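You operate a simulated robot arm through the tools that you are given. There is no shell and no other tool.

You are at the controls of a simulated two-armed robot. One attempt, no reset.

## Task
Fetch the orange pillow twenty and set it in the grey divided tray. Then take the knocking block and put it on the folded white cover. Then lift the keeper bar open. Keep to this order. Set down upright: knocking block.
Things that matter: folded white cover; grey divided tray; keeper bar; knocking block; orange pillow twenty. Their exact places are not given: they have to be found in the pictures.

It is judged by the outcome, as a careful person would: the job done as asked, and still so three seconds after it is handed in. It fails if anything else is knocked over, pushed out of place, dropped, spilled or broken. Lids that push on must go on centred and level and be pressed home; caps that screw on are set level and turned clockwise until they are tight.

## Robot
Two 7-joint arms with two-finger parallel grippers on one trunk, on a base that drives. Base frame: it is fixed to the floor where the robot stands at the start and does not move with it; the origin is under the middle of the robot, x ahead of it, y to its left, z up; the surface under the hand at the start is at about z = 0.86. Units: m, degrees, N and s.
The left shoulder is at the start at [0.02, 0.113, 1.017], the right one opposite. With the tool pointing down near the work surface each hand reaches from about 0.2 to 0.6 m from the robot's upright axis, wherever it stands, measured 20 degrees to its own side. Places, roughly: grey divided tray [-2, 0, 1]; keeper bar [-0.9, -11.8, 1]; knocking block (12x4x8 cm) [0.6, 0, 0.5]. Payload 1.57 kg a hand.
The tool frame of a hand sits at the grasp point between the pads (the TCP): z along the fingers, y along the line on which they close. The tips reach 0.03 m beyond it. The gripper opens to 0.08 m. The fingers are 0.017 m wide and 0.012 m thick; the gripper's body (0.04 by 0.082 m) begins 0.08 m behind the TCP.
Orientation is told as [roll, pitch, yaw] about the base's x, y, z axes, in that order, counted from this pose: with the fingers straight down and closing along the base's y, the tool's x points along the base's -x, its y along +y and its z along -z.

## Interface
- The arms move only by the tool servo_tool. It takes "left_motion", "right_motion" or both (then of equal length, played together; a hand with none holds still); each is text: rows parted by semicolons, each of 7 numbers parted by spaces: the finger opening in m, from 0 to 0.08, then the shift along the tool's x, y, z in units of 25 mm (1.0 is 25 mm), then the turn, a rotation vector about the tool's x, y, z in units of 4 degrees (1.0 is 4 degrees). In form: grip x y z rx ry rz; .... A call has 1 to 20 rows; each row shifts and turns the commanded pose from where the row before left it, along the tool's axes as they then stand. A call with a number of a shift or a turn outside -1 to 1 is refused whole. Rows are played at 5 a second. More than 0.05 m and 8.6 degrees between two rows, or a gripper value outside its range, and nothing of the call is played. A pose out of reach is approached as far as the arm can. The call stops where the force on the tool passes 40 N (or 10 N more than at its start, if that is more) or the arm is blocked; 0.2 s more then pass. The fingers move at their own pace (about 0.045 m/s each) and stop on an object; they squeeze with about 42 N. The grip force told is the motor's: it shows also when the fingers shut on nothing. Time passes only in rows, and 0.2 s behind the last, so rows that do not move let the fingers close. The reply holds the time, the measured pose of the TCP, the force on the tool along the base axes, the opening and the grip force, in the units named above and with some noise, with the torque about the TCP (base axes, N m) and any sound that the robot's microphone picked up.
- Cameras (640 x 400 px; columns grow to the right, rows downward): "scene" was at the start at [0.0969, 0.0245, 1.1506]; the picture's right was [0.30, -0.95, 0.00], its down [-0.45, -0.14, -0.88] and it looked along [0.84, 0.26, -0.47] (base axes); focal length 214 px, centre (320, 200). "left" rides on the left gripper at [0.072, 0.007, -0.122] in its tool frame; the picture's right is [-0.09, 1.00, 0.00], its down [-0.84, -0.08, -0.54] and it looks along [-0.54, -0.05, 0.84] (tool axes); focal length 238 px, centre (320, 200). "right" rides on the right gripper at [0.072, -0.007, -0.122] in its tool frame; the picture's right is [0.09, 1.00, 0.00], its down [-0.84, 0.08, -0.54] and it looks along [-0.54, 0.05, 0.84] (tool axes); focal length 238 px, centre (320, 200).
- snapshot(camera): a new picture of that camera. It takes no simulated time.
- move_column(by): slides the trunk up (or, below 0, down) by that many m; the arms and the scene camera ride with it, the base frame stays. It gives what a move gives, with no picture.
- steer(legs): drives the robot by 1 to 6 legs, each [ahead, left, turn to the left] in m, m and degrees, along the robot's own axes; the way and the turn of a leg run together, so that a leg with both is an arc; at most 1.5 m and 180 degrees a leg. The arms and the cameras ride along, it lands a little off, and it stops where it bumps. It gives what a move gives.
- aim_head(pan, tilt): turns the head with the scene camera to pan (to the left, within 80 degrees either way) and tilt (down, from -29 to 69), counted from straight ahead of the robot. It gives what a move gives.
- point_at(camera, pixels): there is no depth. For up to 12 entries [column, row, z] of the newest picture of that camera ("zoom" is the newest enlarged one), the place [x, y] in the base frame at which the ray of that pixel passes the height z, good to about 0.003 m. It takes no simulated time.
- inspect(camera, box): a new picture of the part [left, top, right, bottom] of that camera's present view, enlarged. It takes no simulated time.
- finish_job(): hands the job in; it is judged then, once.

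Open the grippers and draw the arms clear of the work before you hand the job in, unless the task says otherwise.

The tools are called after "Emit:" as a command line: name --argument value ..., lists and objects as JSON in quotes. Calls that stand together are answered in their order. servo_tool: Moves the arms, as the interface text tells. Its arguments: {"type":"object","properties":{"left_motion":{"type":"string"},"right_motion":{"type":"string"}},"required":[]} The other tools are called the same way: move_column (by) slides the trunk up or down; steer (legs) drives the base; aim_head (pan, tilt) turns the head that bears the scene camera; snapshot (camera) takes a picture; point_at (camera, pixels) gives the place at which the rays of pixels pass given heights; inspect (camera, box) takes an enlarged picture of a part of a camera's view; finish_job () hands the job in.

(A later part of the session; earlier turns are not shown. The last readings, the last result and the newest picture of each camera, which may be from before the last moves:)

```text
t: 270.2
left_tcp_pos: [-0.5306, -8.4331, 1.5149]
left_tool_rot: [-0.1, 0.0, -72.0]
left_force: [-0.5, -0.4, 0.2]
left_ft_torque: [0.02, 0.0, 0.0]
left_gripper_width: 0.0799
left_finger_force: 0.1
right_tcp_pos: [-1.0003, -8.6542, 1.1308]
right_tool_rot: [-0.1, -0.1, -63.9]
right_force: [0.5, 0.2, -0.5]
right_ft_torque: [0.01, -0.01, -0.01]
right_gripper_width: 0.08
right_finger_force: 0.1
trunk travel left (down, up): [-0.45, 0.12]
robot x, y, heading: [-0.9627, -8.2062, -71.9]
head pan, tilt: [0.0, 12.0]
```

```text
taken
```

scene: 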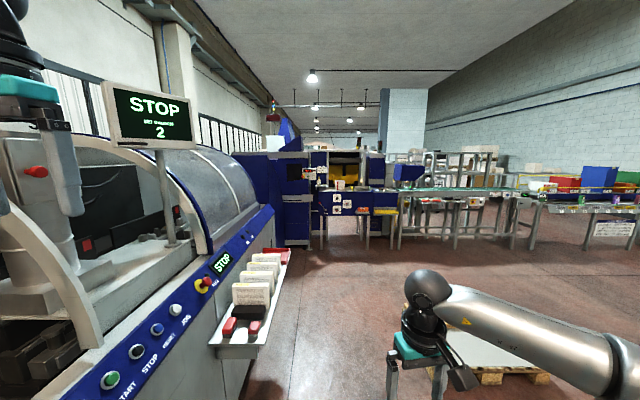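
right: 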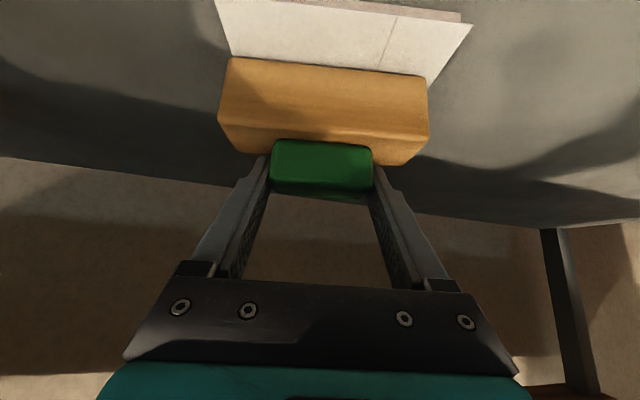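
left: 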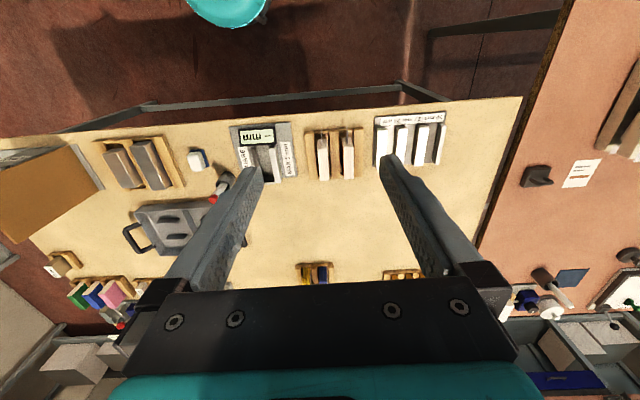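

A feed tray with books sticks out on the left and a low pallet is at right. I check their positions.

Emit:
point_at --camera "scene" --pixels '[[290, 255, 0.95], [258, 350, 0.9], [258, 350, 0.8], [450, 375, 0.15], [550, 375, 0.15], [405, 310, 0.15], [310, 250, 0], [340, 250, 0], [400, 248, 0]]'

Emit:
inspect --camera "scene" --box '[260, 130, 460, 260]'

Emit:
aim_head --pan -25 --tilt 30

Emit:
snapshot --camera "scene"

```text
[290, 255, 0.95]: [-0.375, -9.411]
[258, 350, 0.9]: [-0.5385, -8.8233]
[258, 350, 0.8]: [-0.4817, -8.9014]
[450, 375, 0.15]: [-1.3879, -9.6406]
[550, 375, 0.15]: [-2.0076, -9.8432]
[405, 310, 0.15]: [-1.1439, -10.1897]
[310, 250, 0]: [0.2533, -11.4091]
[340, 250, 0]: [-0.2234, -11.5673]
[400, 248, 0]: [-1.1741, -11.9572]
```

```text
3.08 times, centred on (360, 195) of scene
```

zoom: 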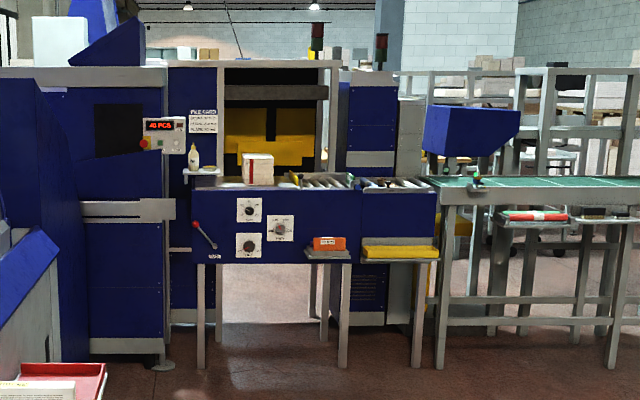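

```text
t: 271.1
left_tcp_pos: [-0.5298, -8.434, 1.5154]
left_tool_rot: [0.0, -0.1, -72.1]
left_force: [0.0, 0.0, 0.0]
left_ft_torque: [-0.02, 0.01, -0.03]
left_gripper_width: 0.0802
left_finger_force: 0.1
right_tcp_pos: [-1.0, -8.6531, 1.1304]
right_tool_rot: [-0.2, -0.2, -64.0]
right_force: [1.2, -0.2, -0.2]
right_ft_torque: [0.0, 0.01, -0.01]
right_gripper_width: 0.0799
right_finger_force: 0.2
trunk travel left (down, up): [-0.45, 0.12]
robot x, y, heading: [-0.9621, -8.1988, -72.0]
head pan, tilt: [-25.0, 30.0]
```

```text
taken
```

scene: 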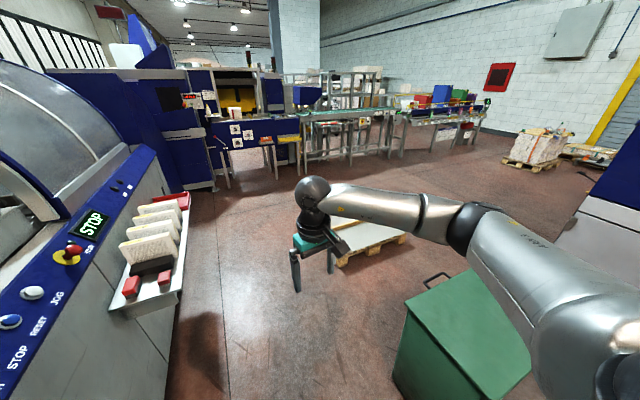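

A green bin is at my right (n≈-3.9 onward), a low pallet further ahead, and a feed tray on the left (n≈-3.27). I go ahead 2.1 m along n≈-3.55, passing between them.

Emit:
steer --legs '[[1.0, -0.08, 0], [1.1, 0, 0]]'

Emit:
aim_head --pan -30 --tilt 25

Emit:
snapshot --camera "scene"

```text
t: 281.4
left_tcp_pos: [0.0779, -10.4118, 1.5162]
left_tool_rot: [0.0, 0.0, -70.7]
left_force: [0.0, 0.8, 0.9]
left_ft_torque: [0.01, -0.02, -0.02]
left_gripper_width: 0.0802
left_finger_force: 0.0
right_tcp_pos: [-0.3883, -10.641, 1.1302]
right_tool_rot: [-0.1, -0.3, -62.5]
right_force: [0.6, 0.2, 0.7]
right_ft_torque: [-0.03, 0.0, 0.01]
right_gripper_width: 0.0801
right_finger_force: 0.1
trunk travel left (down, up): [-0.45, 0.12]
robot x, y, heading: [-0.3611, -10.194, -70.6]
head pan, tilt: [-25.0, 30.0]
```

```text
t: 282.1
left_tcp_pos: [0.0777, -10.4106, 1.516]
left_tool_rot: [0.0, 0.0, -70.7]
left_force: [-0.3, -0.7, 0.3]
left_ft_torque: [-0.04, 0.0, 0.02]
left_gripper_width: 0.0799
left_finger_force: 0.1
right_tcp_pos: [-0.3876, -10.6412, 1.1311]
right_tool_rot: [-0.2, -0.2, -62.5]
right_force: [-0.1, 0.7, -0.5]
right_ft_torque: [0.0, 0.0, 0.0]
right_gripper_width: 0.08
right_finger_force: 0.1
trunk travel left (down, up): [-0.45, 0.12]
robot x, y, heading: [-0.3624, -10.1915, -70.0]
head pan, tilt: [-30.0, 25.0]
```

```text
taken
```

scene: 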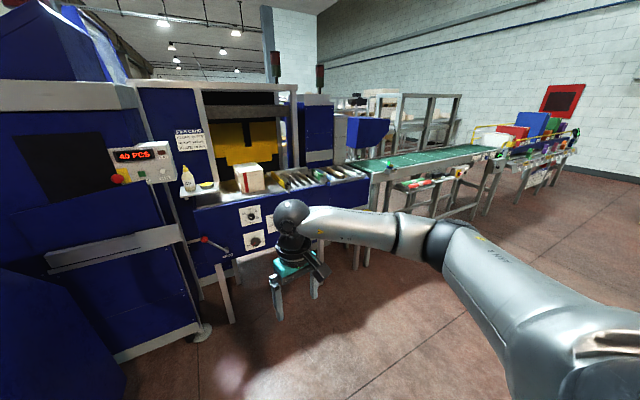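

The keeper bar should project to about (352,179) in this picture. I enlarge that area.

Emit:
inspect --camera "scene" --box '[260, 100, 460, 260]'

Emit:
inspect --camera "scene" --box '[310, 120, 420, 210]'

```text
2.50 times, centred on (360, 180) of scene
```

zoom: 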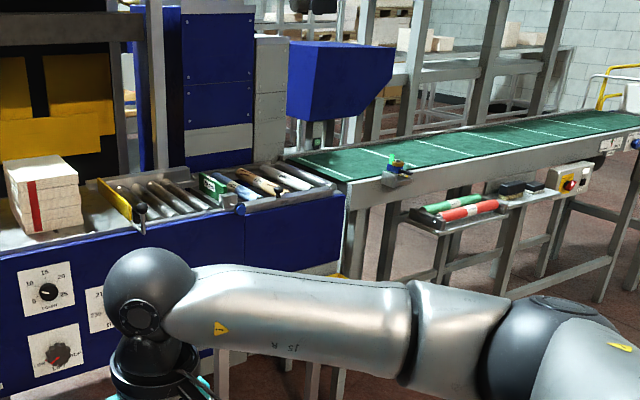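

```text
4.44 times, centred on (365, 165) of scene
```

zoom: 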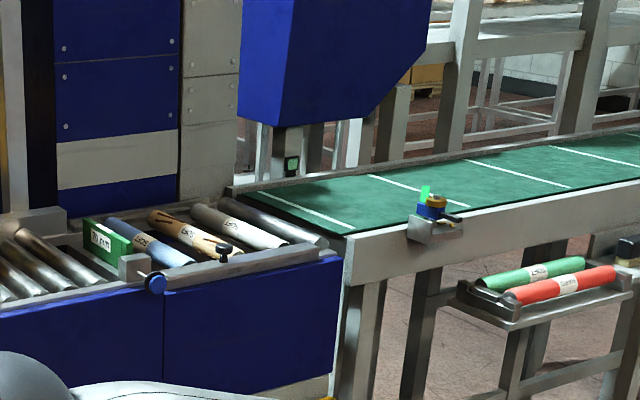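

A grey bar with a blue pivot knob at (155,285) and a small black handle at (225,252) runs along the front of the rollers – a likely keeper bar. I check its coordinates against the given place.

Emit:
point_at --camera "zoom" --pixels '[[225, 250, 1.0], [155, 285, 1.0], [325, 245, 0.97], [225, 250, 0.95], [155, 285, 0.95], [430, 215, 0.95], [120, 240, 1.0]]'

Emit:
inspect --camera "scene" --box '[220, 140, 360, 220]'

```text
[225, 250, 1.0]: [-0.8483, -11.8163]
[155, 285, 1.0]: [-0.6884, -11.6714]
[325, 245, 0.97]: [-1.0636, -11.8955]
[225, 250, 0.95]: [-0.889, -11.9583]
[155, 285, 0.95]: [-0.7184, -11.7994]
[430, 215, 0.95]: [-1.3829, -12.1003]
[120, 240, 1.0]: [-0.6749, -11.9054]
```

```text
4.57 times, centred on (290, 180) of scene
```

zoom: 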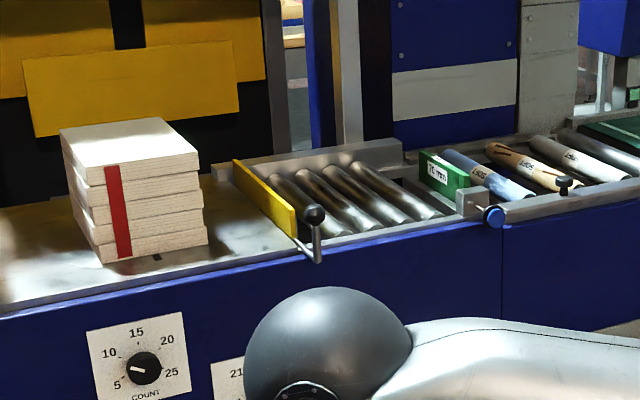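

This bar is at the given place (black knob ≈(-0.85,-11.82)); it pivots at the blue knob on its left. I move to stand in front of it: ahead 0.3 m, then right 0.8 m.

Emit:
steer --legs '[[0.3, 0, -1.5], [0, -0.8, 0]]'

Emit:
aim_head --pan 0 --tilt 35

Emit:
snapshot --camera "scene"

Emit:
snapshot --camera "right"

```text
t: 288.1
left_tcp_pos: [-0.5942, -10.9609, 1.5153]
left_tool_rot: [0.0, 0.0, -71.4]
left_force: [0.4, 0.5, 0.3]
left_ft_torque: [-0.01, -0.03, 0.0]
left_gripper_width: 0.08
left_finger_force: 0.1
right_tcp_pos: [-1.0635, -11.1853, 1.1298]
right_tool_rot: [-0.1, -0.2, -63.3]
right_force: [0.3, -0.5, -0.9]
right_ft_torque: [0.02, 0.01, 0.02]
right_gripper_width: 0.0802
right_finger_force: 0.1
trunk travel left (down, up): [-0.45, 0.12]
robot x, y, heading: [-1.0297, -10.7363, -71.2]
head pan, tilt: [-30.0, 25.0]
```

```text
t: 289.0
left_tcp_pos: [-0.5937, -10.9615, 1.5159]
left_tool_rot: [-0.1, -0.1, -71.5]
left_force: [1.1, -0.4, 1.0]
left_ft_torque: [0.0, 0.02, 0.02]
left_gripper_width: 0.0797
left_finger_force: 0.0
right_tcp_pos: [-1.0627, -11.1861, 1.1299]
right_tool_rot: [-0.1, -0.2, -63.3]
right_force: [0.4, -0.4, 0.5]
right_ft_torque: [0.03, -0.04, 0.02]
right_gripper_width: 0.0798
right_finger_force: 0.0
trunk travel left (down, up): [-0.45, 0.12]
robot x, y, heading: [-1.0273, -10.7369, -71.3]
head pan, tilt: [0.0, 35.0]
```

```text
taken
```

scene: 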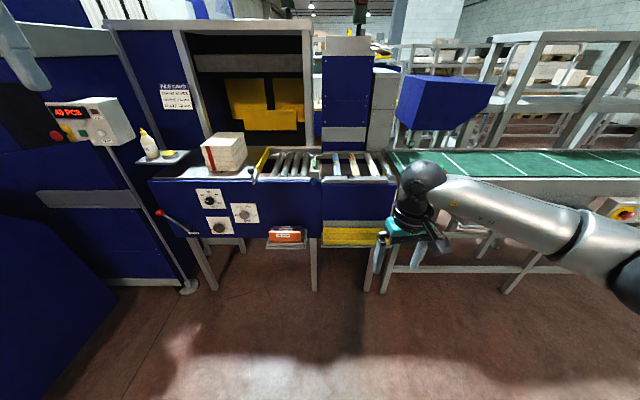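

```text
taken
```

right: 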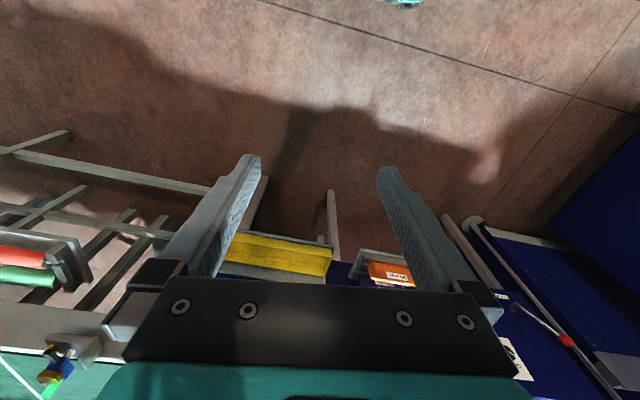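

Now I'm in front of the roller table; the bar spans about (320–395, 178). I enlarge it.

Emit:
inspect --camera "scene" --box '[300, 140, 410, 200]'

Emit:
inspect --camera "scene" --box '[190, 130, 340, 220]'

```text
5.82 times, centred on (355, 170) of scene
```

zoom: 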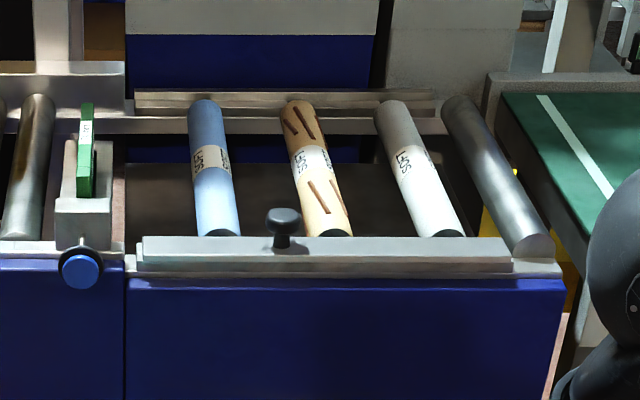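

```text
4.27 times, centred on (265, 175) of scene
```

zoom: 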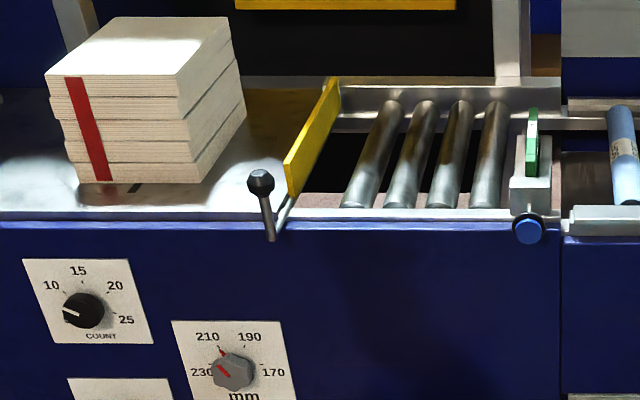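

The keeper bar is the grey bar across the front of the marked rollers, with a black lifting knob at zoom (285,225). I raise the trunk 0.1 m and move 0.4 m closer for a better look.

Emit:
move_column --by 0.1

Emit:
steer --legs '[[0.4, 0.0, 0]]'

Emit:
aim_head --pan 0 --tilt 45

Emit:
snapshot --camera "scene"

Emit:
snapshot --camera "right"

```text
t: 290.3
left_tcp_pos: [-0.5952, -10.9618, 1.6147]
left_tool_rot: [0.0, 0.0, -71.4]
left_force: [0.3, -0.4, 0.0]
left_ft_torque: [-0.03, 0.03, 0.01]
left_gripper_width: 0.0801
left_finger_force: 0.0
right_tcp_pos: [-1.0625, -11.1858, 1.2306]
right_tool_rot: [-0.2, -0.3, -63.4]
right_force: [0.8, -0.5, 0.4]
right_ft_torque: [0.0, -0.02, 0.02]
right_gripper_width: 0.0799
right_finger_force: 0.0
trunk travel left (down, up): [-0.55, 0.02]
robot x, y, heading: [-1.0294, -10.7385, -71.5]
head pan, tilt: [0.0, 35.0]
```

```text
t: 292.8
left_tcp_pos: [-0.4675, -11.3424, 1.6152]
left_tool_rot: [-0.1, 0.0, -71.8]
left_force: [-0.2, 0.1, 0.2]
left_ft_torque: [0.03, 0.0, 0.03]
left_gripper_width: 0.0801
left_finger_force: 0.0
right_tcp_pos: [-0.9392, -11.5648, 1.2289]
right_tool_rot: [-0.2, -0.2, -63.6]
right_force: [0.1, 0.3, -0.4]
right_ft_torque: [0.0, 0.01, 0.0]
right_gripper_width: 0.08
right_finger_force: 0.1
trunk travel left (down, up): [-0.55, 0.02]
robot x, y, heading: [-0.9047, -11.1118, -71.7]
head pan, tilt: [0.0, 35.0]
```

```text
t: 293.5
left_tcp_pos: [-0.4683, -11.3426, 1.6161]
left_tool_rot: [0.0, 0.0, -71.8]
left_force: [0.3, 0.5, -0.3]
left_ft_torque: [0.02, 0.02, 0.01]
left_gripper_width: 0.0801
left_finger_force: 0.0
right_tcp_pos: [-0.9381, -11.5645, 1.231]
right_tool_rot: [-0.2, -0.2, -63.6]
right_force: [0.6, 0.4, 0.8]
right_ft_torque: [-0.01, -0.01, -0.01]
right_gripper_width: 0.0801
right_finger_force: 0.0
trunk travel left (down, up): [-0.55, 0.02]
robot x, y, heading: [-0.9013, -11.1129, -71.8]
head pan, tilt: [0.0, 45.0]
```

```text
taken
```

scene: 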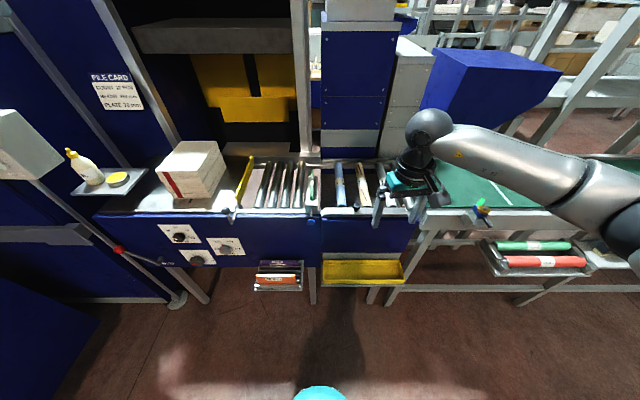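

```text
taken
```

right: 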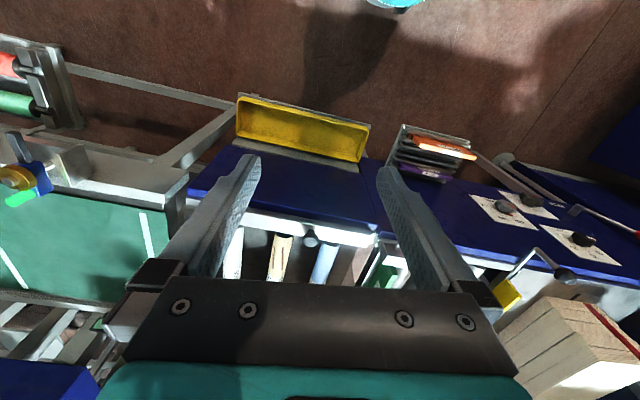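

The hand camera now looks down on the bar near (310,235). I enlarge both views.

Emit:
inspect --camera "right" --box '[230, 190, 410, 290]'

Emit:
inspect --camera "scene" --box '[300, 150, 440, 240]'

```text
3.56 times, centred on (320, 240) of right
```

zoom: 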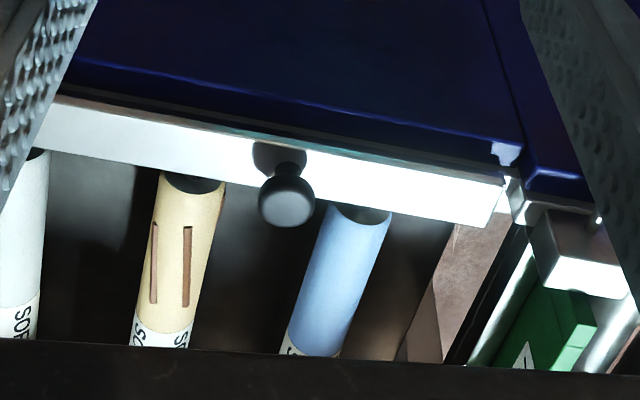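

```text
4.44 times, centred on (370, 195) of scene
```

zoom: 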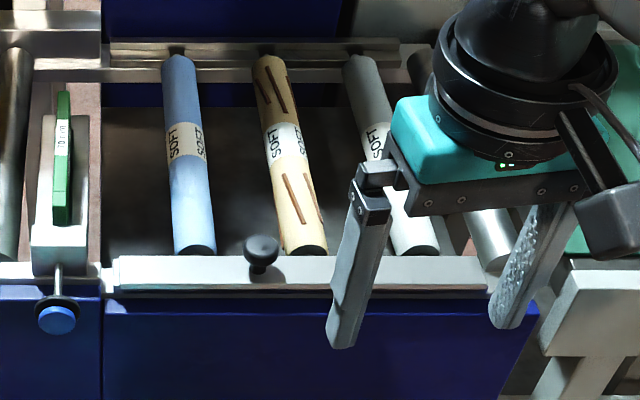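

I need to find the hinge; I zoom on the bar's left end and right end.

Emit:
inspect --camera "right" --box '[340, 210, 410, 260]'

Emit:
inspect --camera "scene" --box '[305, 195, 375, 225]'

Emit:
aim_head --pan -10 --tilt 45

Emit:
inspect --camera "scene" --box '[270, 150, 400, 240]'

```text
8.00 times, centred on (375, 235) of right
```

zoom: 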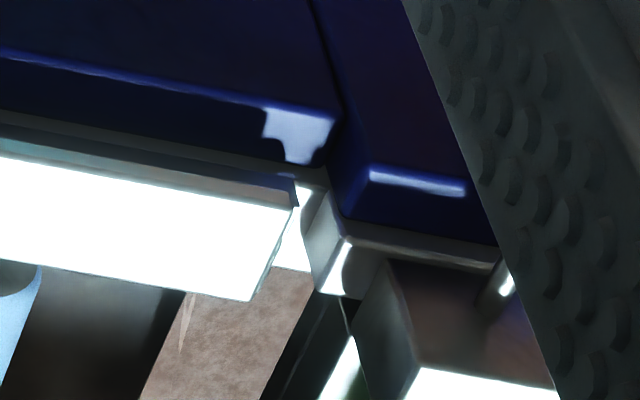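

```text
9.14 times, centred on (340, 210) of scene
```

zoom: 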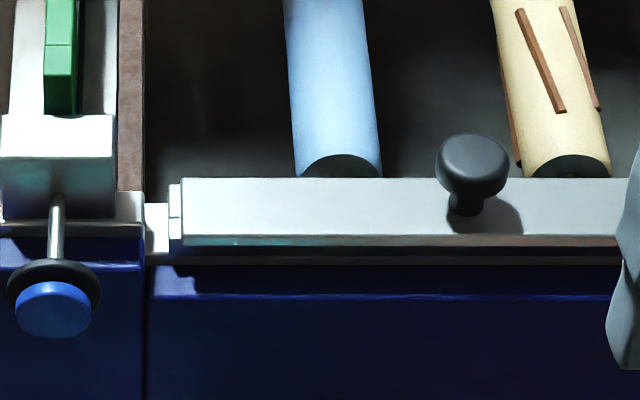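

```text
t: 294.3
left_tcp_pos: [-0.4675, -11.3419, 1.6166]
left_tool_rot: [0.0, 0.0, -71.8]
left_force: [0.0, 0.9, 0.4]
left_ft_torque: [-0.02, 0.01, 0.0]
left_gripper_width: 0.08
left_finger_force: 0.0
right_tcp_pos: [-0.9375, -11.5638, 1.2295]
right_tool_rot: [-0.1, -0.2, -63.6]
right_force: [-0.1, -0.3, 0.4]
right_ft_torque: [0.01, -0.06, 0.01]
right_gripper_width: 0.0801
right_finger_force: 0.1
trunk travel left (down, up): [-0.55, 0.02]
robot x, y, heading: [-0.9046, -11.1156, -71.5]
head pan, tilt: [-10.0, 45.0]
```

```text
4.44 times, centred on (335, 195) of scene
```

zoom: 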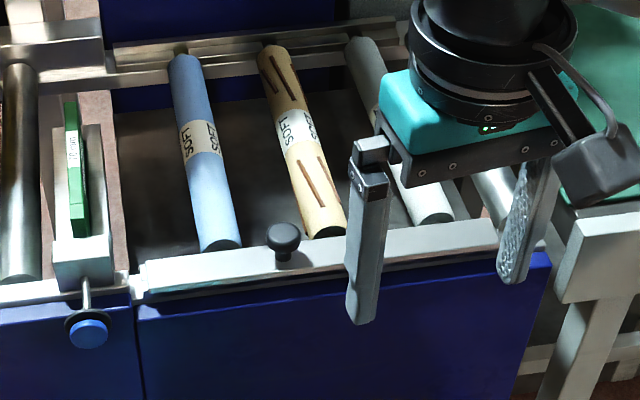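

My right hand hides the bar's right end. I draw it back 12 cm and look again.

Emit:
servo_tool --right_motion "0.08 0.8 -0.6 0 0 0 0; 0.08 0.8 -0.6 0 0 0 0; 0.08 0.8 -0.6 0 0 0 0; 0.08 0.8 -0.6 0 0 0 0; 0.08 0.8 -0.6 0 0 0 0; 0.08 0.8 -0.6 0 0 0 0"

Emit:
inspect --camera "scene" --box '[270, 150, 400, 240]'

Emit:
inspect --camera "scene" --box '[340, 180, 410, 230]'

```text
t: 295.7
left_tcp_pos: [-0.4685, -11.3412, 1.6162]
left_tool_rot: [-0.1, -0.1, -71.7]
left_force: [0.5, 0.5, 0.4]
left_ft_torque: [-0.02, -0.01, 0.03]
left_gripper_width: 0.0797
left_finger_force: 0.0
right_tcp_pos: [-1.0726, -11.4954, 1.2316]
right_tool_rot: [-0.1, -0.4, -63.6]
right_force: [0.4, -0.9, 0.3]
right_ft_torque: [0.0, 0.05, -0.01]
right_gripper_width: 0.0797
right_finger_force: 0.0
trunk travel left (down, up): [-0.55, 0.02]
robot x, y, heading: [-0.905, -11.1141, -72.1]
head pan, tilt: [-10.0, 45.0]
```

```text
4.44 times, centred on (335, 195) of scene
```

zoom: 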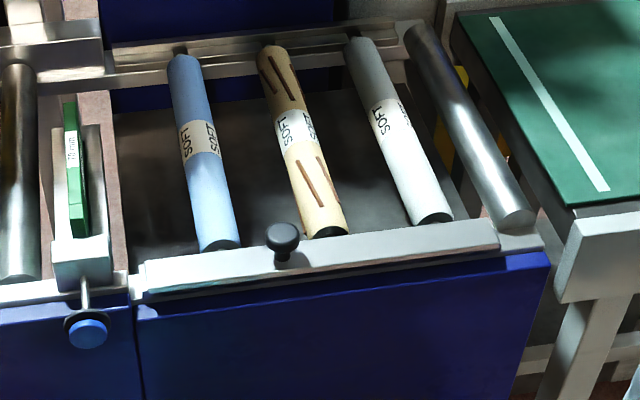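

```text
8.00 times, centred on (375, 205) of scene
```

zoom: 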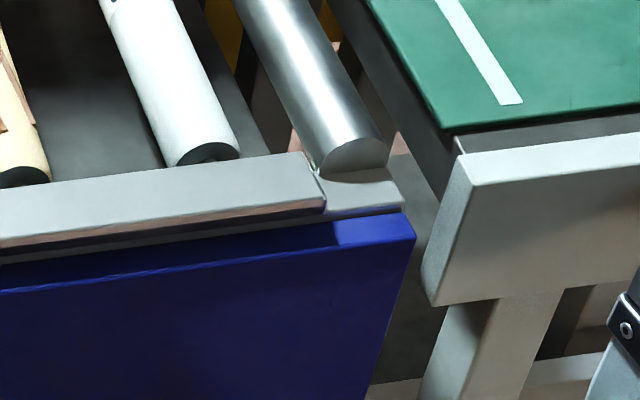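

The bar's right end looks free with a small pin visible; I measure the bar and knob positions.

Emit:
inspect --camera "scene" --box '[270, 150, 400, 240]'

Emit:
point_at --camera "zoom" --pixels '[[145, 265, 0.95], [145, 265, 0.9], [497, 225, 0.95], [497, 225, 0.9], [283, 258, 0.95], [283, 258, 0.9], [283, 232, 1.0], [283, 232, 0.95], [150, 292, 0.93], [500, 247, 0.93]]'

Emit:
snapshot --camera "right"

```text
4.44 times, centred on (335, 195) of scene
```

zoom: 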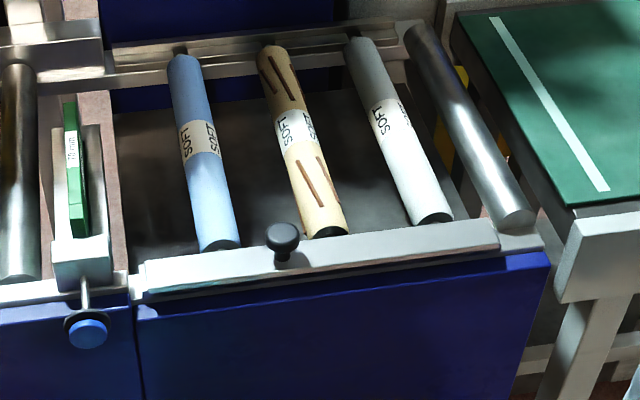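

```text
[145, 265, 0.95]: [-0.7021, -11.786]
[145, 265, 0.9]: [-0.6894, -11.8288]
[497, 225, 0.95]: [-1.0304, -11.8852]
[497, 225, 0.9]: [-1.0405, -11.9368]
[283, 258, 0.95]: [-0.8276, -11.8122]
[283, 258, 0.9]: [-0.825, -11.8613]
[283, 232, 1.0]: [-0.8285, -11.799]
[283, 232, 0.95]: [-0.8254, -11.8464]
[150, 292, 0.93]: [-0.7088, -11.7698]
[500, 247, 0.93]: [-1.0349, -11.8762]
```

```text
taken
```

right: 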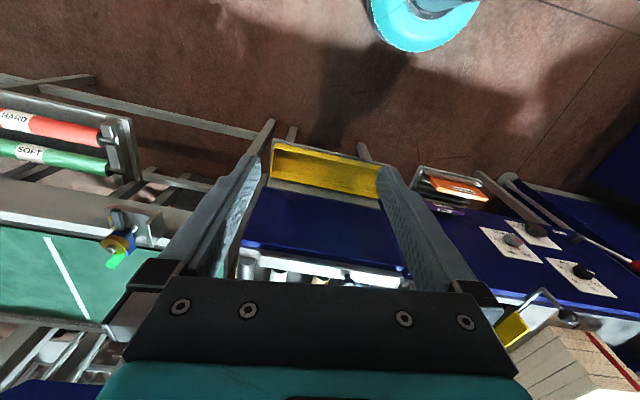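

The bar is 0.345 m long; the knob is near (-0.828,-11.82), 0.69 m ahead and 0.14 m right of me. I square the right hand to the bar and bring it above, then drive 0.2 m closer.

Emit:
servo_tool --right_motion "0.08 0 0 0 0 0 0.8; 0.08 0 0 0 0 0 0.8; 0.08 0 0 0 0 0 0.75; 0.08 -0.8 0.67 0 0 0 0; 0.08 -0.8 0.67 0 0 0 0; 0.08 -0.8 0.67 0 0 0 0; 0.08 -0.8 0.67 0 0 0 0; 0.08 -0.8 0.67 0 0 0 0; 0.08 -0.8 0.67 0 0 0 0; 0.08 -0.8 0.67 0 0 0 0; 0.08 -0.8 0.67 0 0 0 0; 0.08 0 0 0 0 0 0"

Emit:
steer --legs '[[0.18, 0, -1]]'

Emit:
snapshot --camera "right"

Emit:
aim_head --pan -5 --tilt 55

Emit:
snapshot --camera "scene"

```text
t: 298.3
left_tcp_pos: [-0.4692, -11.3411, 1.6151]
left_tool_rot: [0.0, -0.1, -71.7]
left_force: [-0.9, 0.6, -0.2]
left_ft_torque: [0.01, -0.02, 0.01]
left_gripper_width: 0.08
left_finger_force: 0.1
right_tcp_pos: [-0.8977, -11.6101, 1.2311]
right_tool_rot: [-0.2, -0.3, -73.0]
right_force: [-0.6, -0.4, 0.1]
right_ft_torque: [-0.01, -0.03, 0.06]
right_gripper_width: 0.08
right_finger_force: 0.1
trunk travel left (down, up): [-0.55, 0.02]
robot x, y, heading: [-0.9045, -11.1168, -71.8]
head pan, tilt: [-10.0, 45.0]
```

```text
t: 299.8
left_tcp_pos: [-0.4175, -11.5202, 1.6169]
left_tool_rot: [-0.1, -0.1, -72.8]
left_force: [0.4, -0.3, -0.7]
left_ft_torque: [0.02, -0.01, 0.0]
left_gripper_width: 0.0799
left_finger_force: 0.1
right_tcp_pos: [-0.852, -11.7803, 1.2311]
right_tool_rot: [-0.1, -0.2, -74.0]
right_force: [0.8, 0.9, 1.4]
right_ft_torque: [0.0, -0.02, 0.01]
right_gripper_width: 0.0799
right_finger_force: 0.1
trunk travel left (down, up): [-0.55, 0.02]
robot x, y, heading: [-0.8501, -11.2823, -72.8]
head pan, tilt: [-10.0, 45.0]
```

```text
taken
```

right: 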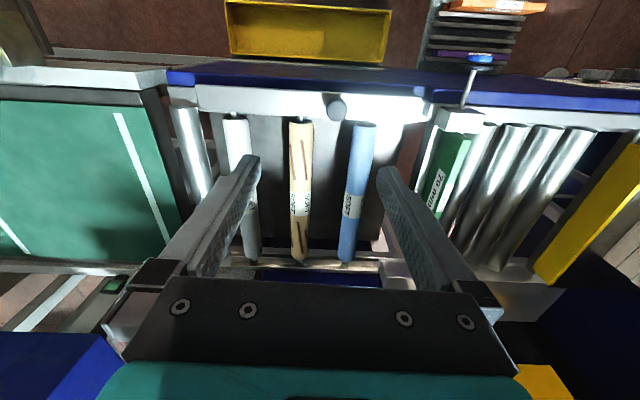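

```text
t: 300.5
left_tcp_pos: [-0.4188, -11.5193, 1.6169]
left_tool_rot: [0.0, -0.1, -72.8]
left_force: [-0.4, 0.4, 0.0]
left_ft_torque: [-0.02, 0.03, 0.04]
left_gripper_width: 0.08
left_finger_force: 0.0
right_tcp_pos: [-0.8521, -11.7799, 1.2299]
right_tool_rot: [-0.2, -0.2, -74.1]
right_force: [-0.2, -0.4, 0.6]
right_ft_torque: [0.0, 0.05, 0.01]
right_gripper_width: 0.08
right_finger_force: 0.1
trunk travel left (down, up): [-0.55, 0.02]
robot x, y, heading: [-0.8491, -11.2828, -72.6]
head pan, tilt: [-5.0, 55.0]
```

```text
taken
```

scene: 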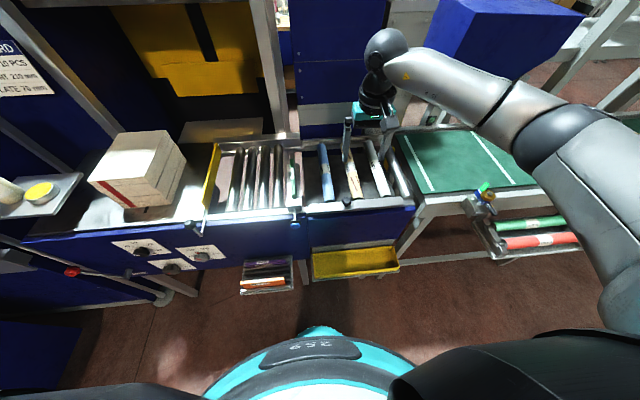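

The knob shows at (336,106) in the hand view. I zoom both cameras to triangulate knob and bar heights.

Emit:
inspect --camera "right" --box '[180, 60, 450, 180]'

Emit:
point_at --camera "right" --pixels '[[336, 108, 0.95], [336, 108, 1.0], [432, 105, 0.92], [432, 105, 0.97], [193, 100, 0.92], [193, 100, 0.97]]'

Emit:
inspect --camera "scene" --box '[290, 130, 430, 230]'

```text
2.37 times, centred on (315, 120) of right
```

zoom: 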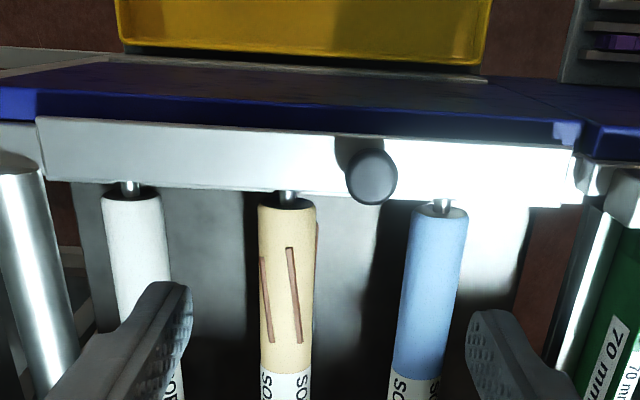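

```text
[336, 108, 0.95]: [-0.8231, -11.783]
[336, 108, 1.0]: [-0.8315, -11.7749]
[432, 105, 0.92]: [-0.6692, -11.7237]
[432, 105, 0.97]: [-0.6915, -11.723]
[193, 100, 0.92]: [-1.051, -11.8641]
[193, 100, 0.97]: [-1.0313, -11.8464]
```

```text
4.00 times, centred on (360, 180) of scene
```

zoom: 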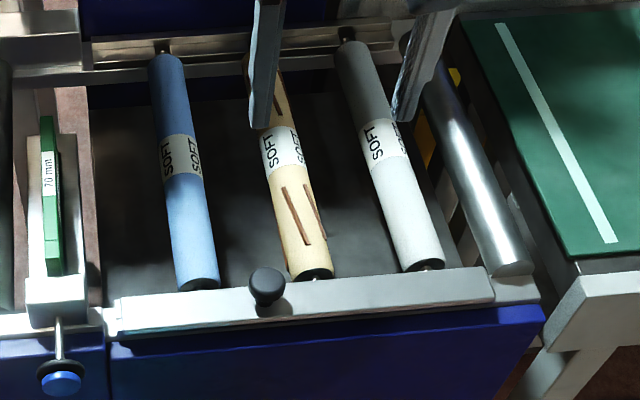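

I query the knob and bar in the scene zoom for triangulation with the hand view (knob top at (-0.823,-11.783) if z=0.95).

Emit:
point_at --camera "zoom" --pixels '[[267, 280, 0.95], [267, 280, 1.0], [268, 308, 0.93], [268, 308, 0.95], [118, 320, 0.93], [492, 275, 0.93], [118, 300, 0.93], [490, 268, 0.93]]'

Emit:
inspect --camera "scene" --box '[300, 185, 370, 225]'

```text
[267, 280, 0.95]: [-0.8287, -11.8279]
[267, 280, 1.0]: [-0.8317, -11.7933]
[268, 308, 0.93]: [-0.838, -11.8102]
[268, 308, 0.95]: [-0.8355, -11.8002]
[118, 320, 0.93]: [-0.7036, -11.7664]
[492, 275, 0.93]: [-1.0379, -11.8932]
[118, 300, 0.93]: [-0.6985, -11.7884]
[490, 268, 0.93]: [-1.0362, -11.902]
```

```text
9.14 times, centred on (335, 205) of scene
```

zoom: 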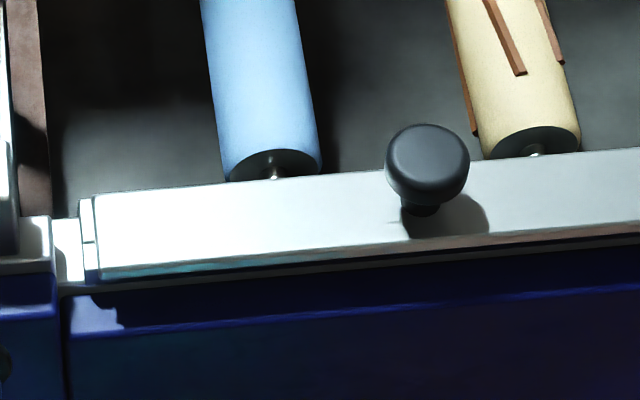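

The knob's top is at z≈1.035, bar top ≈1.0, with hinge plates visible at the bar's left end (≈(-0.705,-11.735)). I rotate the right hand -90° so the fingers close front-to-back on the knob, letting it turn between the pads.

Emit:
servo_tool --right_motion "0.08 0 0 -0.5 0 0 1; 0.08 0 0 -0.5 0 0 1; 0.08 0 0 -0.5 0 0 1; 0.08 0 0 -0.5 0 0 1; 0.08 0 0 -0.5 0 0 1; 0.08 0 0 -0.5 0 0 1; 0.08 0 0 -0.5 0 0 1; 0.08 0 0 -0.5 0 0 1; 0.08 0 0 0 0 0 1; 0.08 0 0 0 0 0 1; 0.08 0 0 0 0 0 1; 0.08 0 0 0 0 0 1; 0.08 0 0 0 0 0 1; 0.08 0 0 0 0 0 1; 0.08 0 0 0 0 0 1; 0.08 0 0 0 0 0 1; 0.08 0 0 0 0 0 1; 0.08 0 0 0 0 0 1; 0.08 0 0 0 0 0 1; 0.08 0 0 0 0 0 1"

Emit:
servo_tool --right_motion "0.08 0 0 0 0 0 1; 0.08 0 0 0 0 0 1; 0.08 0 0 0 0 0 0.3; 0.08 0 0 0 0 0 0"

Emit:
move_column --by -0.2

Emit:
snapshot --camera "right"

Emit:
snapshot --camera "scene"

```text
t: 304.7
left_tcp_pos: [-0.4176, -11.5197, 1.6163]
left_tool_rot: [0.0, -0.1, -73.0]
left_force: [-0.3, -0.8, -1.1]
left_ft_torque: [-0.02, 0.0, -0.01]
left_gripper_width: 0.0798
left_finger_force: 0.1
right_tcp_pos: [-0.8518, -11.7796, 1.3304]
right_tool_rot: [0.1, -0.1, -154.1]
right_force: [-0.1, 0.0, 0.0]
right_ft_torque: [0.03, -0.03, 0.02]
right_gripper_width: 0.0798
right_finger_force: 0.0
trunk travel left (down, up): [-0.55, 0.02]
robot x, y, heading: [-0.8482, -11.2853, -72.6]
head pan, tilt: [-5.0, 55.0]
```

```text
t: 305.7
left_tcp_pos: [-0.4185, -11.5202, 1.6165]
left_tool_rot: [0.0, -0.1, -72.8]
left_force: [0.5, 0.0, -0.3]
left_ft_torque: [0.03, 0.01, -0.03]
left_gripper_width: 0.08
left_finger_force: 0.0
right_tcp_pos: [-0.8522, -11.7794, 1.3308]
right_tool_rot: [0.3, 0.0, -163.2]
right_force: [-0.8, 0.0, 0.9]
right_ft_torque: [-0.01, 0.01, 0.03]
right_gripper_width: 0.0801
right_finger_force: 0.0
trunk travel left (down, up): [-0.55, 0.02]
robot x, y, heading: [-0.852, -11.2885, -72.7]
head pan, tilt: [-5.0, 55.0]
```

```text
t: 307.9
left_tcp_pos: [-0.4188, -11.5189, 1.4163]
left_tool_rot: [0.0, -0.2, -72.8]
left_force: [-0.5, -0.2, 0.4]
left_ft_torque: [0.0, -0.01, -0.02]
left_gripper_width: 0.0802
left_finger_force: 0.0
right_tcp_pos: [-0.8512, -11.7793, 1.1293]
right_tool_rot: [0.3, -0.1, -163.3]
right_force: [-0.1, -0.1, -0.6]
right_ft_torque: [-0.02, -0.02, 0.0]
right_gripper_width: 0.0801
right_finger_force: 0.0
trunk travel left (down, up): [-0.35, 0.22]
robot x, y, heading: [-0.8469, -11.2829, -72.7]
head pan, tilt: [-5.0, 55.0]
```

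```text
taken
```

right: 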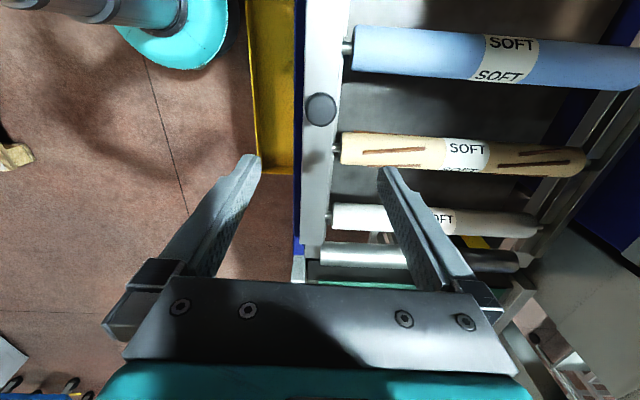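

```text
taken
```

scene: 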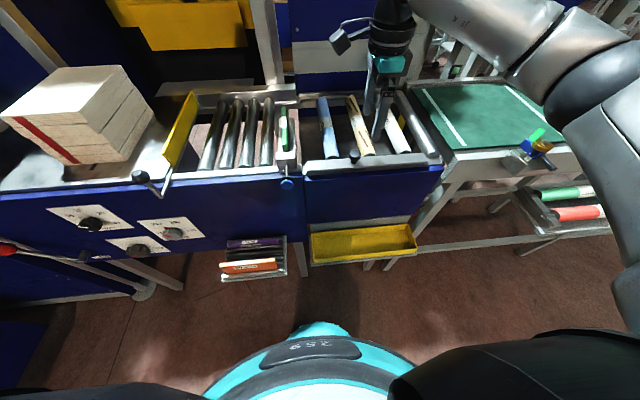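

The knob appears at (321,108) in the hand view, to the left of the hand. I compute its position relative to the TCP.

Emit:
point_at --camera "right" --pixels '[[321, 108, 1.03], [321, 108, 1.04], [321, 108, 1.02], [320, 122, 1.0], [330, 10, 1.0], [310, 250, 1.0], [343, 10, 1.0]]'

Emit:
inspect --camera "right" --box '[270, 60, 380, 160]'

Emit:
inspect --camera "scene" --box '[300, 120, 400, 200]'

```text
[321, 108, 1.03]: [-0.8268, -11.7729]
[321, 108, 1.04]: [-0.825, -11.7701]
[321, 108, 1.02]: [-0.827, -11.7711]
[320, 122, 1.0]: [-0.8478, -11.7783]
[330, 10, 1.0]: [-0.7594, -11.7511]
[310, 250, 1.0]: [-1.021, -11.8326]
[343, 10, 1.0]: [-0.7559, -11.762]
```

```text
4.00 times, centred on (325, 110) of right
```

zoom: 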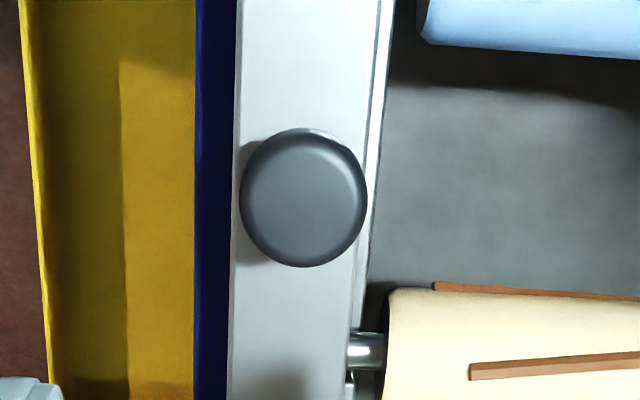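

```text
5.00 times, centred on (350, 160) of scene
```

zoom: 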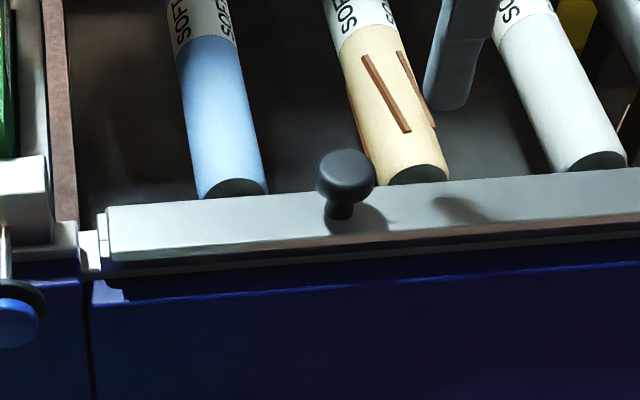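

Knob centre is (-0.8265,-11.772), about 31 mm across. I move the hand 2.6 cm left above it and lower to z≈1.05.

Emit:
servo_tool --right_motion "0.08 0.52 0 0 0 0 0; 0.08 0.52 0 0 0 0 0; 0.08 0 0 0.8 0 0 0; 0.08 0 0 0.8 0 0 0; 0.08 0 0 0.8 0 0 0; 0.08 0 0 0.6 0 0 0; 0.08 0 0 0 0 0 0"

Emit:
snapshot --camera "right"

Emit:
inspect --camera "scene" --box '[300, 120, 400, 200]'

```text
t: 309.4
left_tcp_pos: [-0.4183, -11.5198, 1.4163]
left_tool_rot: [0.0, -0.1, -72.9]
left_force: [1.0, 0.4, 0.8]
left_ft_torque: [-0.02, 0.0, 0.03]
left_gripper_width: 0.0799
left_finger_force: 0.1
right_tcp_pos: [-0.8272, -11.7734, 1.0546]
right_tool_rot: [0.3, 0.0, -163.2]
right_force: [0.3, 0.3, -0.8]
right_ft_torque: [-0.01, 0.0, -0.02]
right_gripper_width: 0.0799
right_finger_force: 0.1
trunk travel left (down, up): [-0.35, 0.22]
robot x, y, heading: [-0.8496, -11.2845, -72.6]
head pan, tilt: [-5.0, 55.0]
```

```text
taken
```

right: 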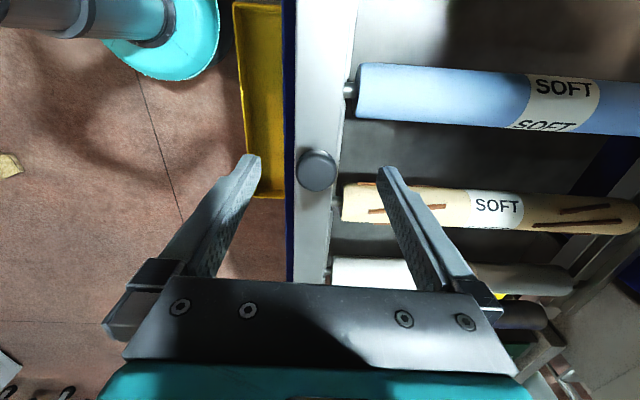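

```text
5.00 times, centred on (350, 160) of scene
```

zoom: 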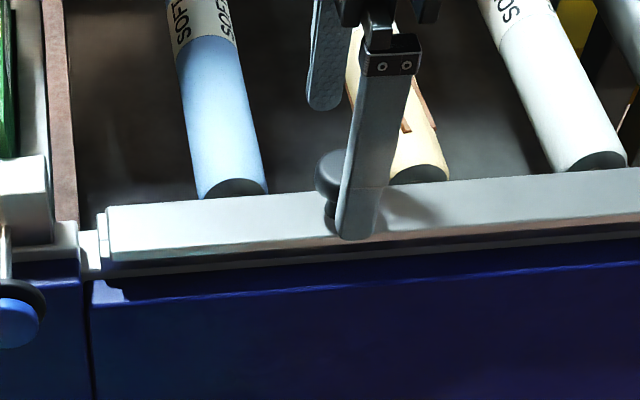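

Alignment is good (knob at (317,170) on the finger line). I narrow the opening to 0.05 and lower in small steps to just above the bar.

Emit:
servo_tool --right_motion "0.05 0.06 -0.06 0 0 0 0; 0.05 0 0 0 0 0 0; 0.05 0 0 0.2 0 0 0; 0.05 0 0 0.2 0 0 0; 0.05 0 0 0.2 0 0 0; 0.05 0 0 0 0 0 0"

Emit:
inspect --camera "scene" --box '[300, 120, 400, 200]'

Emit:
inspect --camera "right" --box '[240, 120, 400, 240]'

```text
t: 310.9
left_tcp_pos: [-0.4177, -11.5202, 1.4158]
left_tool_rot: [-0.1, -0.1, -72.8]
left_force: [0.0, -0.2, 0.3]
left_ft_torque: [-0.01, 0.01, -0.03]
left_gripper_width: 0.08
left_finger_force: 0.0
right_tcp_pos: [-0.8274, -11.7701, 1.0393]
right_tool_rot: [0.2, -0.2, -163.3]
right_force: [-0.6, -0.5, -0.8]
right_ft_torque: [-0.04, 0.06, 0.02]
right_gripper_width: 0.0497
right_finger_force: 0.1
trunk travel left (down, up): [-0.35, 0.22]
robot x, y, heading: [-0.8469, -11.2827, -72.8]
head pan, tilt: [-5.0, 55.0]
```

```text
5.00 times, centred on (350, 160) of scene
```

zoom: 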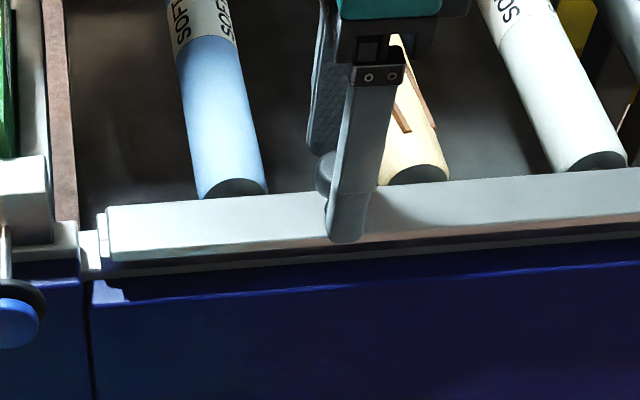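

```text
3.33 times, centred on (320, 180) of right
```

zoom: 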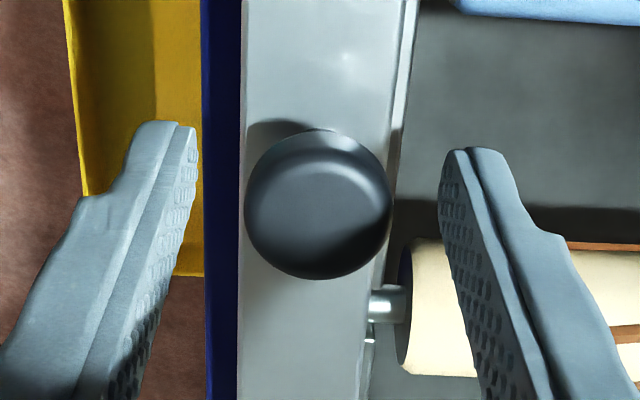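

The knob sits centred between the fingers. I lower 5 mm more and close on it.

Emit:
servo_tool --right_motion "0.05 0 0 0.1 0 0 0; 0.05 0 0 0.1 0 0 0; 0.05 0 0 0 0 0 0; 0 0 0 0 0 0 0; 0 0 0 0 0 0 0; 0 0 0 0 0 0 0; 0 0 0 0 0 0 0"

Emit:
inspect --camera "right" --box '[240, 120, 400, 240]'

```text
t: 312.4
left_tcp_pos: [-0.4178, -11.5202, 1.4164]
left_tool_rot: [0.0, -0.1, -72.8]
left_force: [0.6, -0.2, -1.1]
left_ft_torque: [-0.02, -0.02, -0.02]
left_gripper_width: 0.0799
left_finger_force: 0.0
right_tcp_pos: [-0.8266, -11.7717, 1.0347]
right_tool_rot: [0.3, -0.1, -163.4]
right_force: [-0.3, -0.3, -0.9]
right_ft_torque: [-0.04, -0.04, 0.0]
right_gripper_width: 0.0298
right_finger_force: 39.0
trunk travel left (down, up): [-0.35, 0.22]
robot x, y, heading: [-0.8505, -11.2802, -72.3]
head pan, tilt: [-5.0, 55.0]
```

```text
3.33 times, centred on (320, 180) of right
```

zoom: 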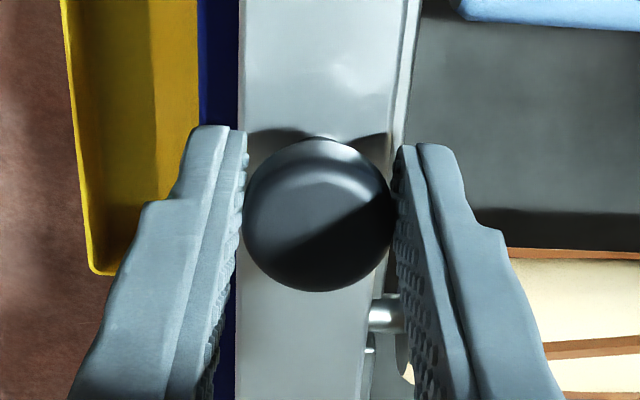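

The knob is gripped (29.8 mm, 39 N). I lift 4 mm gently and read the forces to learn how it hinges.

Emit:
servo_tool --right_motion "0 0 0 -0.08 0 0 0; 0 0 0 -0.08 0 0 0; 0 0 0 0 0 0 0"

Emit:
inspect --camera "scene" --box '[290, 110, 450, 220]'

```text
t: 313.2
left_tcp_pos: [-0.4179, -11.5206, 1.4146]
left_tool_rot: [0.1, -0.1, -72.8]
left_force: [0.0, -0.3, 0.2]
left_ft_torque: [0.02, 0.01, 0.02]
left_gripper_width: 0.0801
left_finger_force: 0.0
right_tcp_pos: [-0.8267, -11.77, 1.0356]
right_tool_rot: [-0.2, -0.2, -163.3]
right_force: [2.1, 4.6, -22.9]
right_ft_torque: [0.16, -0.7, -0.02]
right_gripper_width: 0.0294
right_finger_force: 38.9
trunk travel left (down, up): [-0.35, 0.22]
robot x, y, heading: [-0.8473, -11.2849, -72.6]
head pan, tilt: [-5.0, 55.0]
```

```text
3.64 times, centred on (370, 165) of scene
```

zoom: 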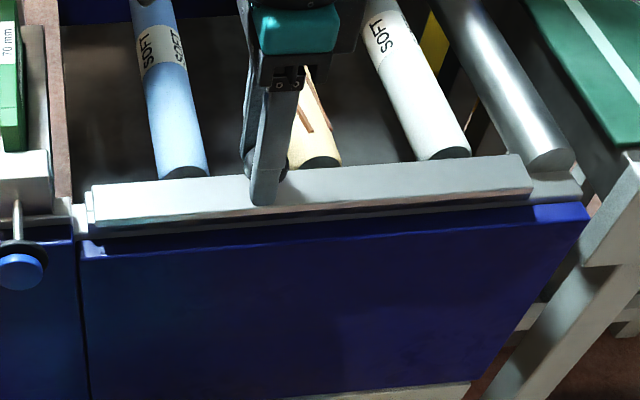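

The bar pulls back 23 N with a moment about the front-back axis, which suits an end hinge. I lift another 4 mm slowly and watch which end rises.

Emit:
servo_tool --right_motion "0 0 0 -0.06 0 0 0; 0 0 0 -0.06 0 0 0; 0 0 0 0 0 0 0; 0 0 0 0 0 0 0"

Emit:
inspect --camera "scene" --box '[290, 110, 450, 220]'

Emit:
inspect --camera "right" --box '[240, 0, 400, 240]'

```text
t: 314.2
left_tcp_pos: [-0.4175, -11.5189, 1.4157]
left_tool_rot: [-0.1, 0.0, -72.8]
left_force: [-0.1, 0.3, -0.7]
left_ft_torque: [-0.02, 0.01, 0.01]
left_gripper_width: 0.0801
left_finger_force: 0.0
right_tcp_pos: [-0.8272, -11.7682, 1.0385]
right_tool_rot: [-0.3, -0.2, -163.2]
right_force: [2.2, 12.9, -27.0]
right_ft_torque: [0.32, -0.25, -0.09]
right_gripper_width: 0.0292
right_finger_force: 39.1
trunk travel left (down, up): [-0.35, 0.22]
robot x, y, heading: [-0.8451, -11.2855, -72.9]
head pan, tilt: [-5.0, 55.0]
```

```text
3.64 times, centred on (370, 165) of scene
```

zoom: 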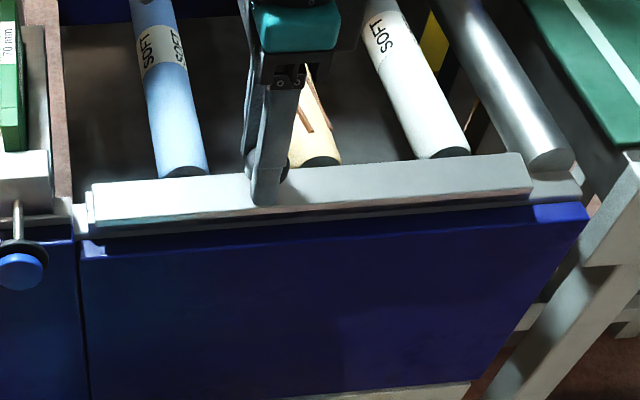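

```text
1.67 times, centred on (320, 120) of right
```

zoom: 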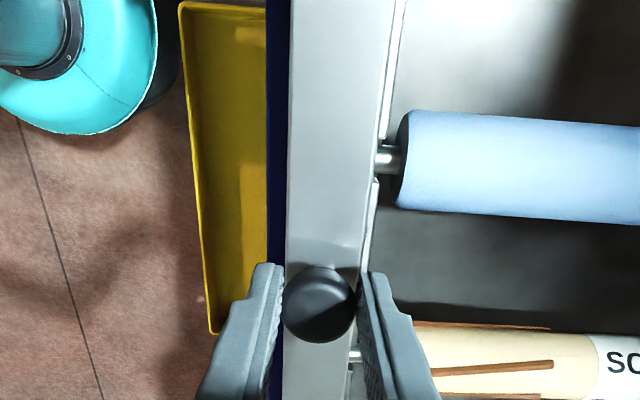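

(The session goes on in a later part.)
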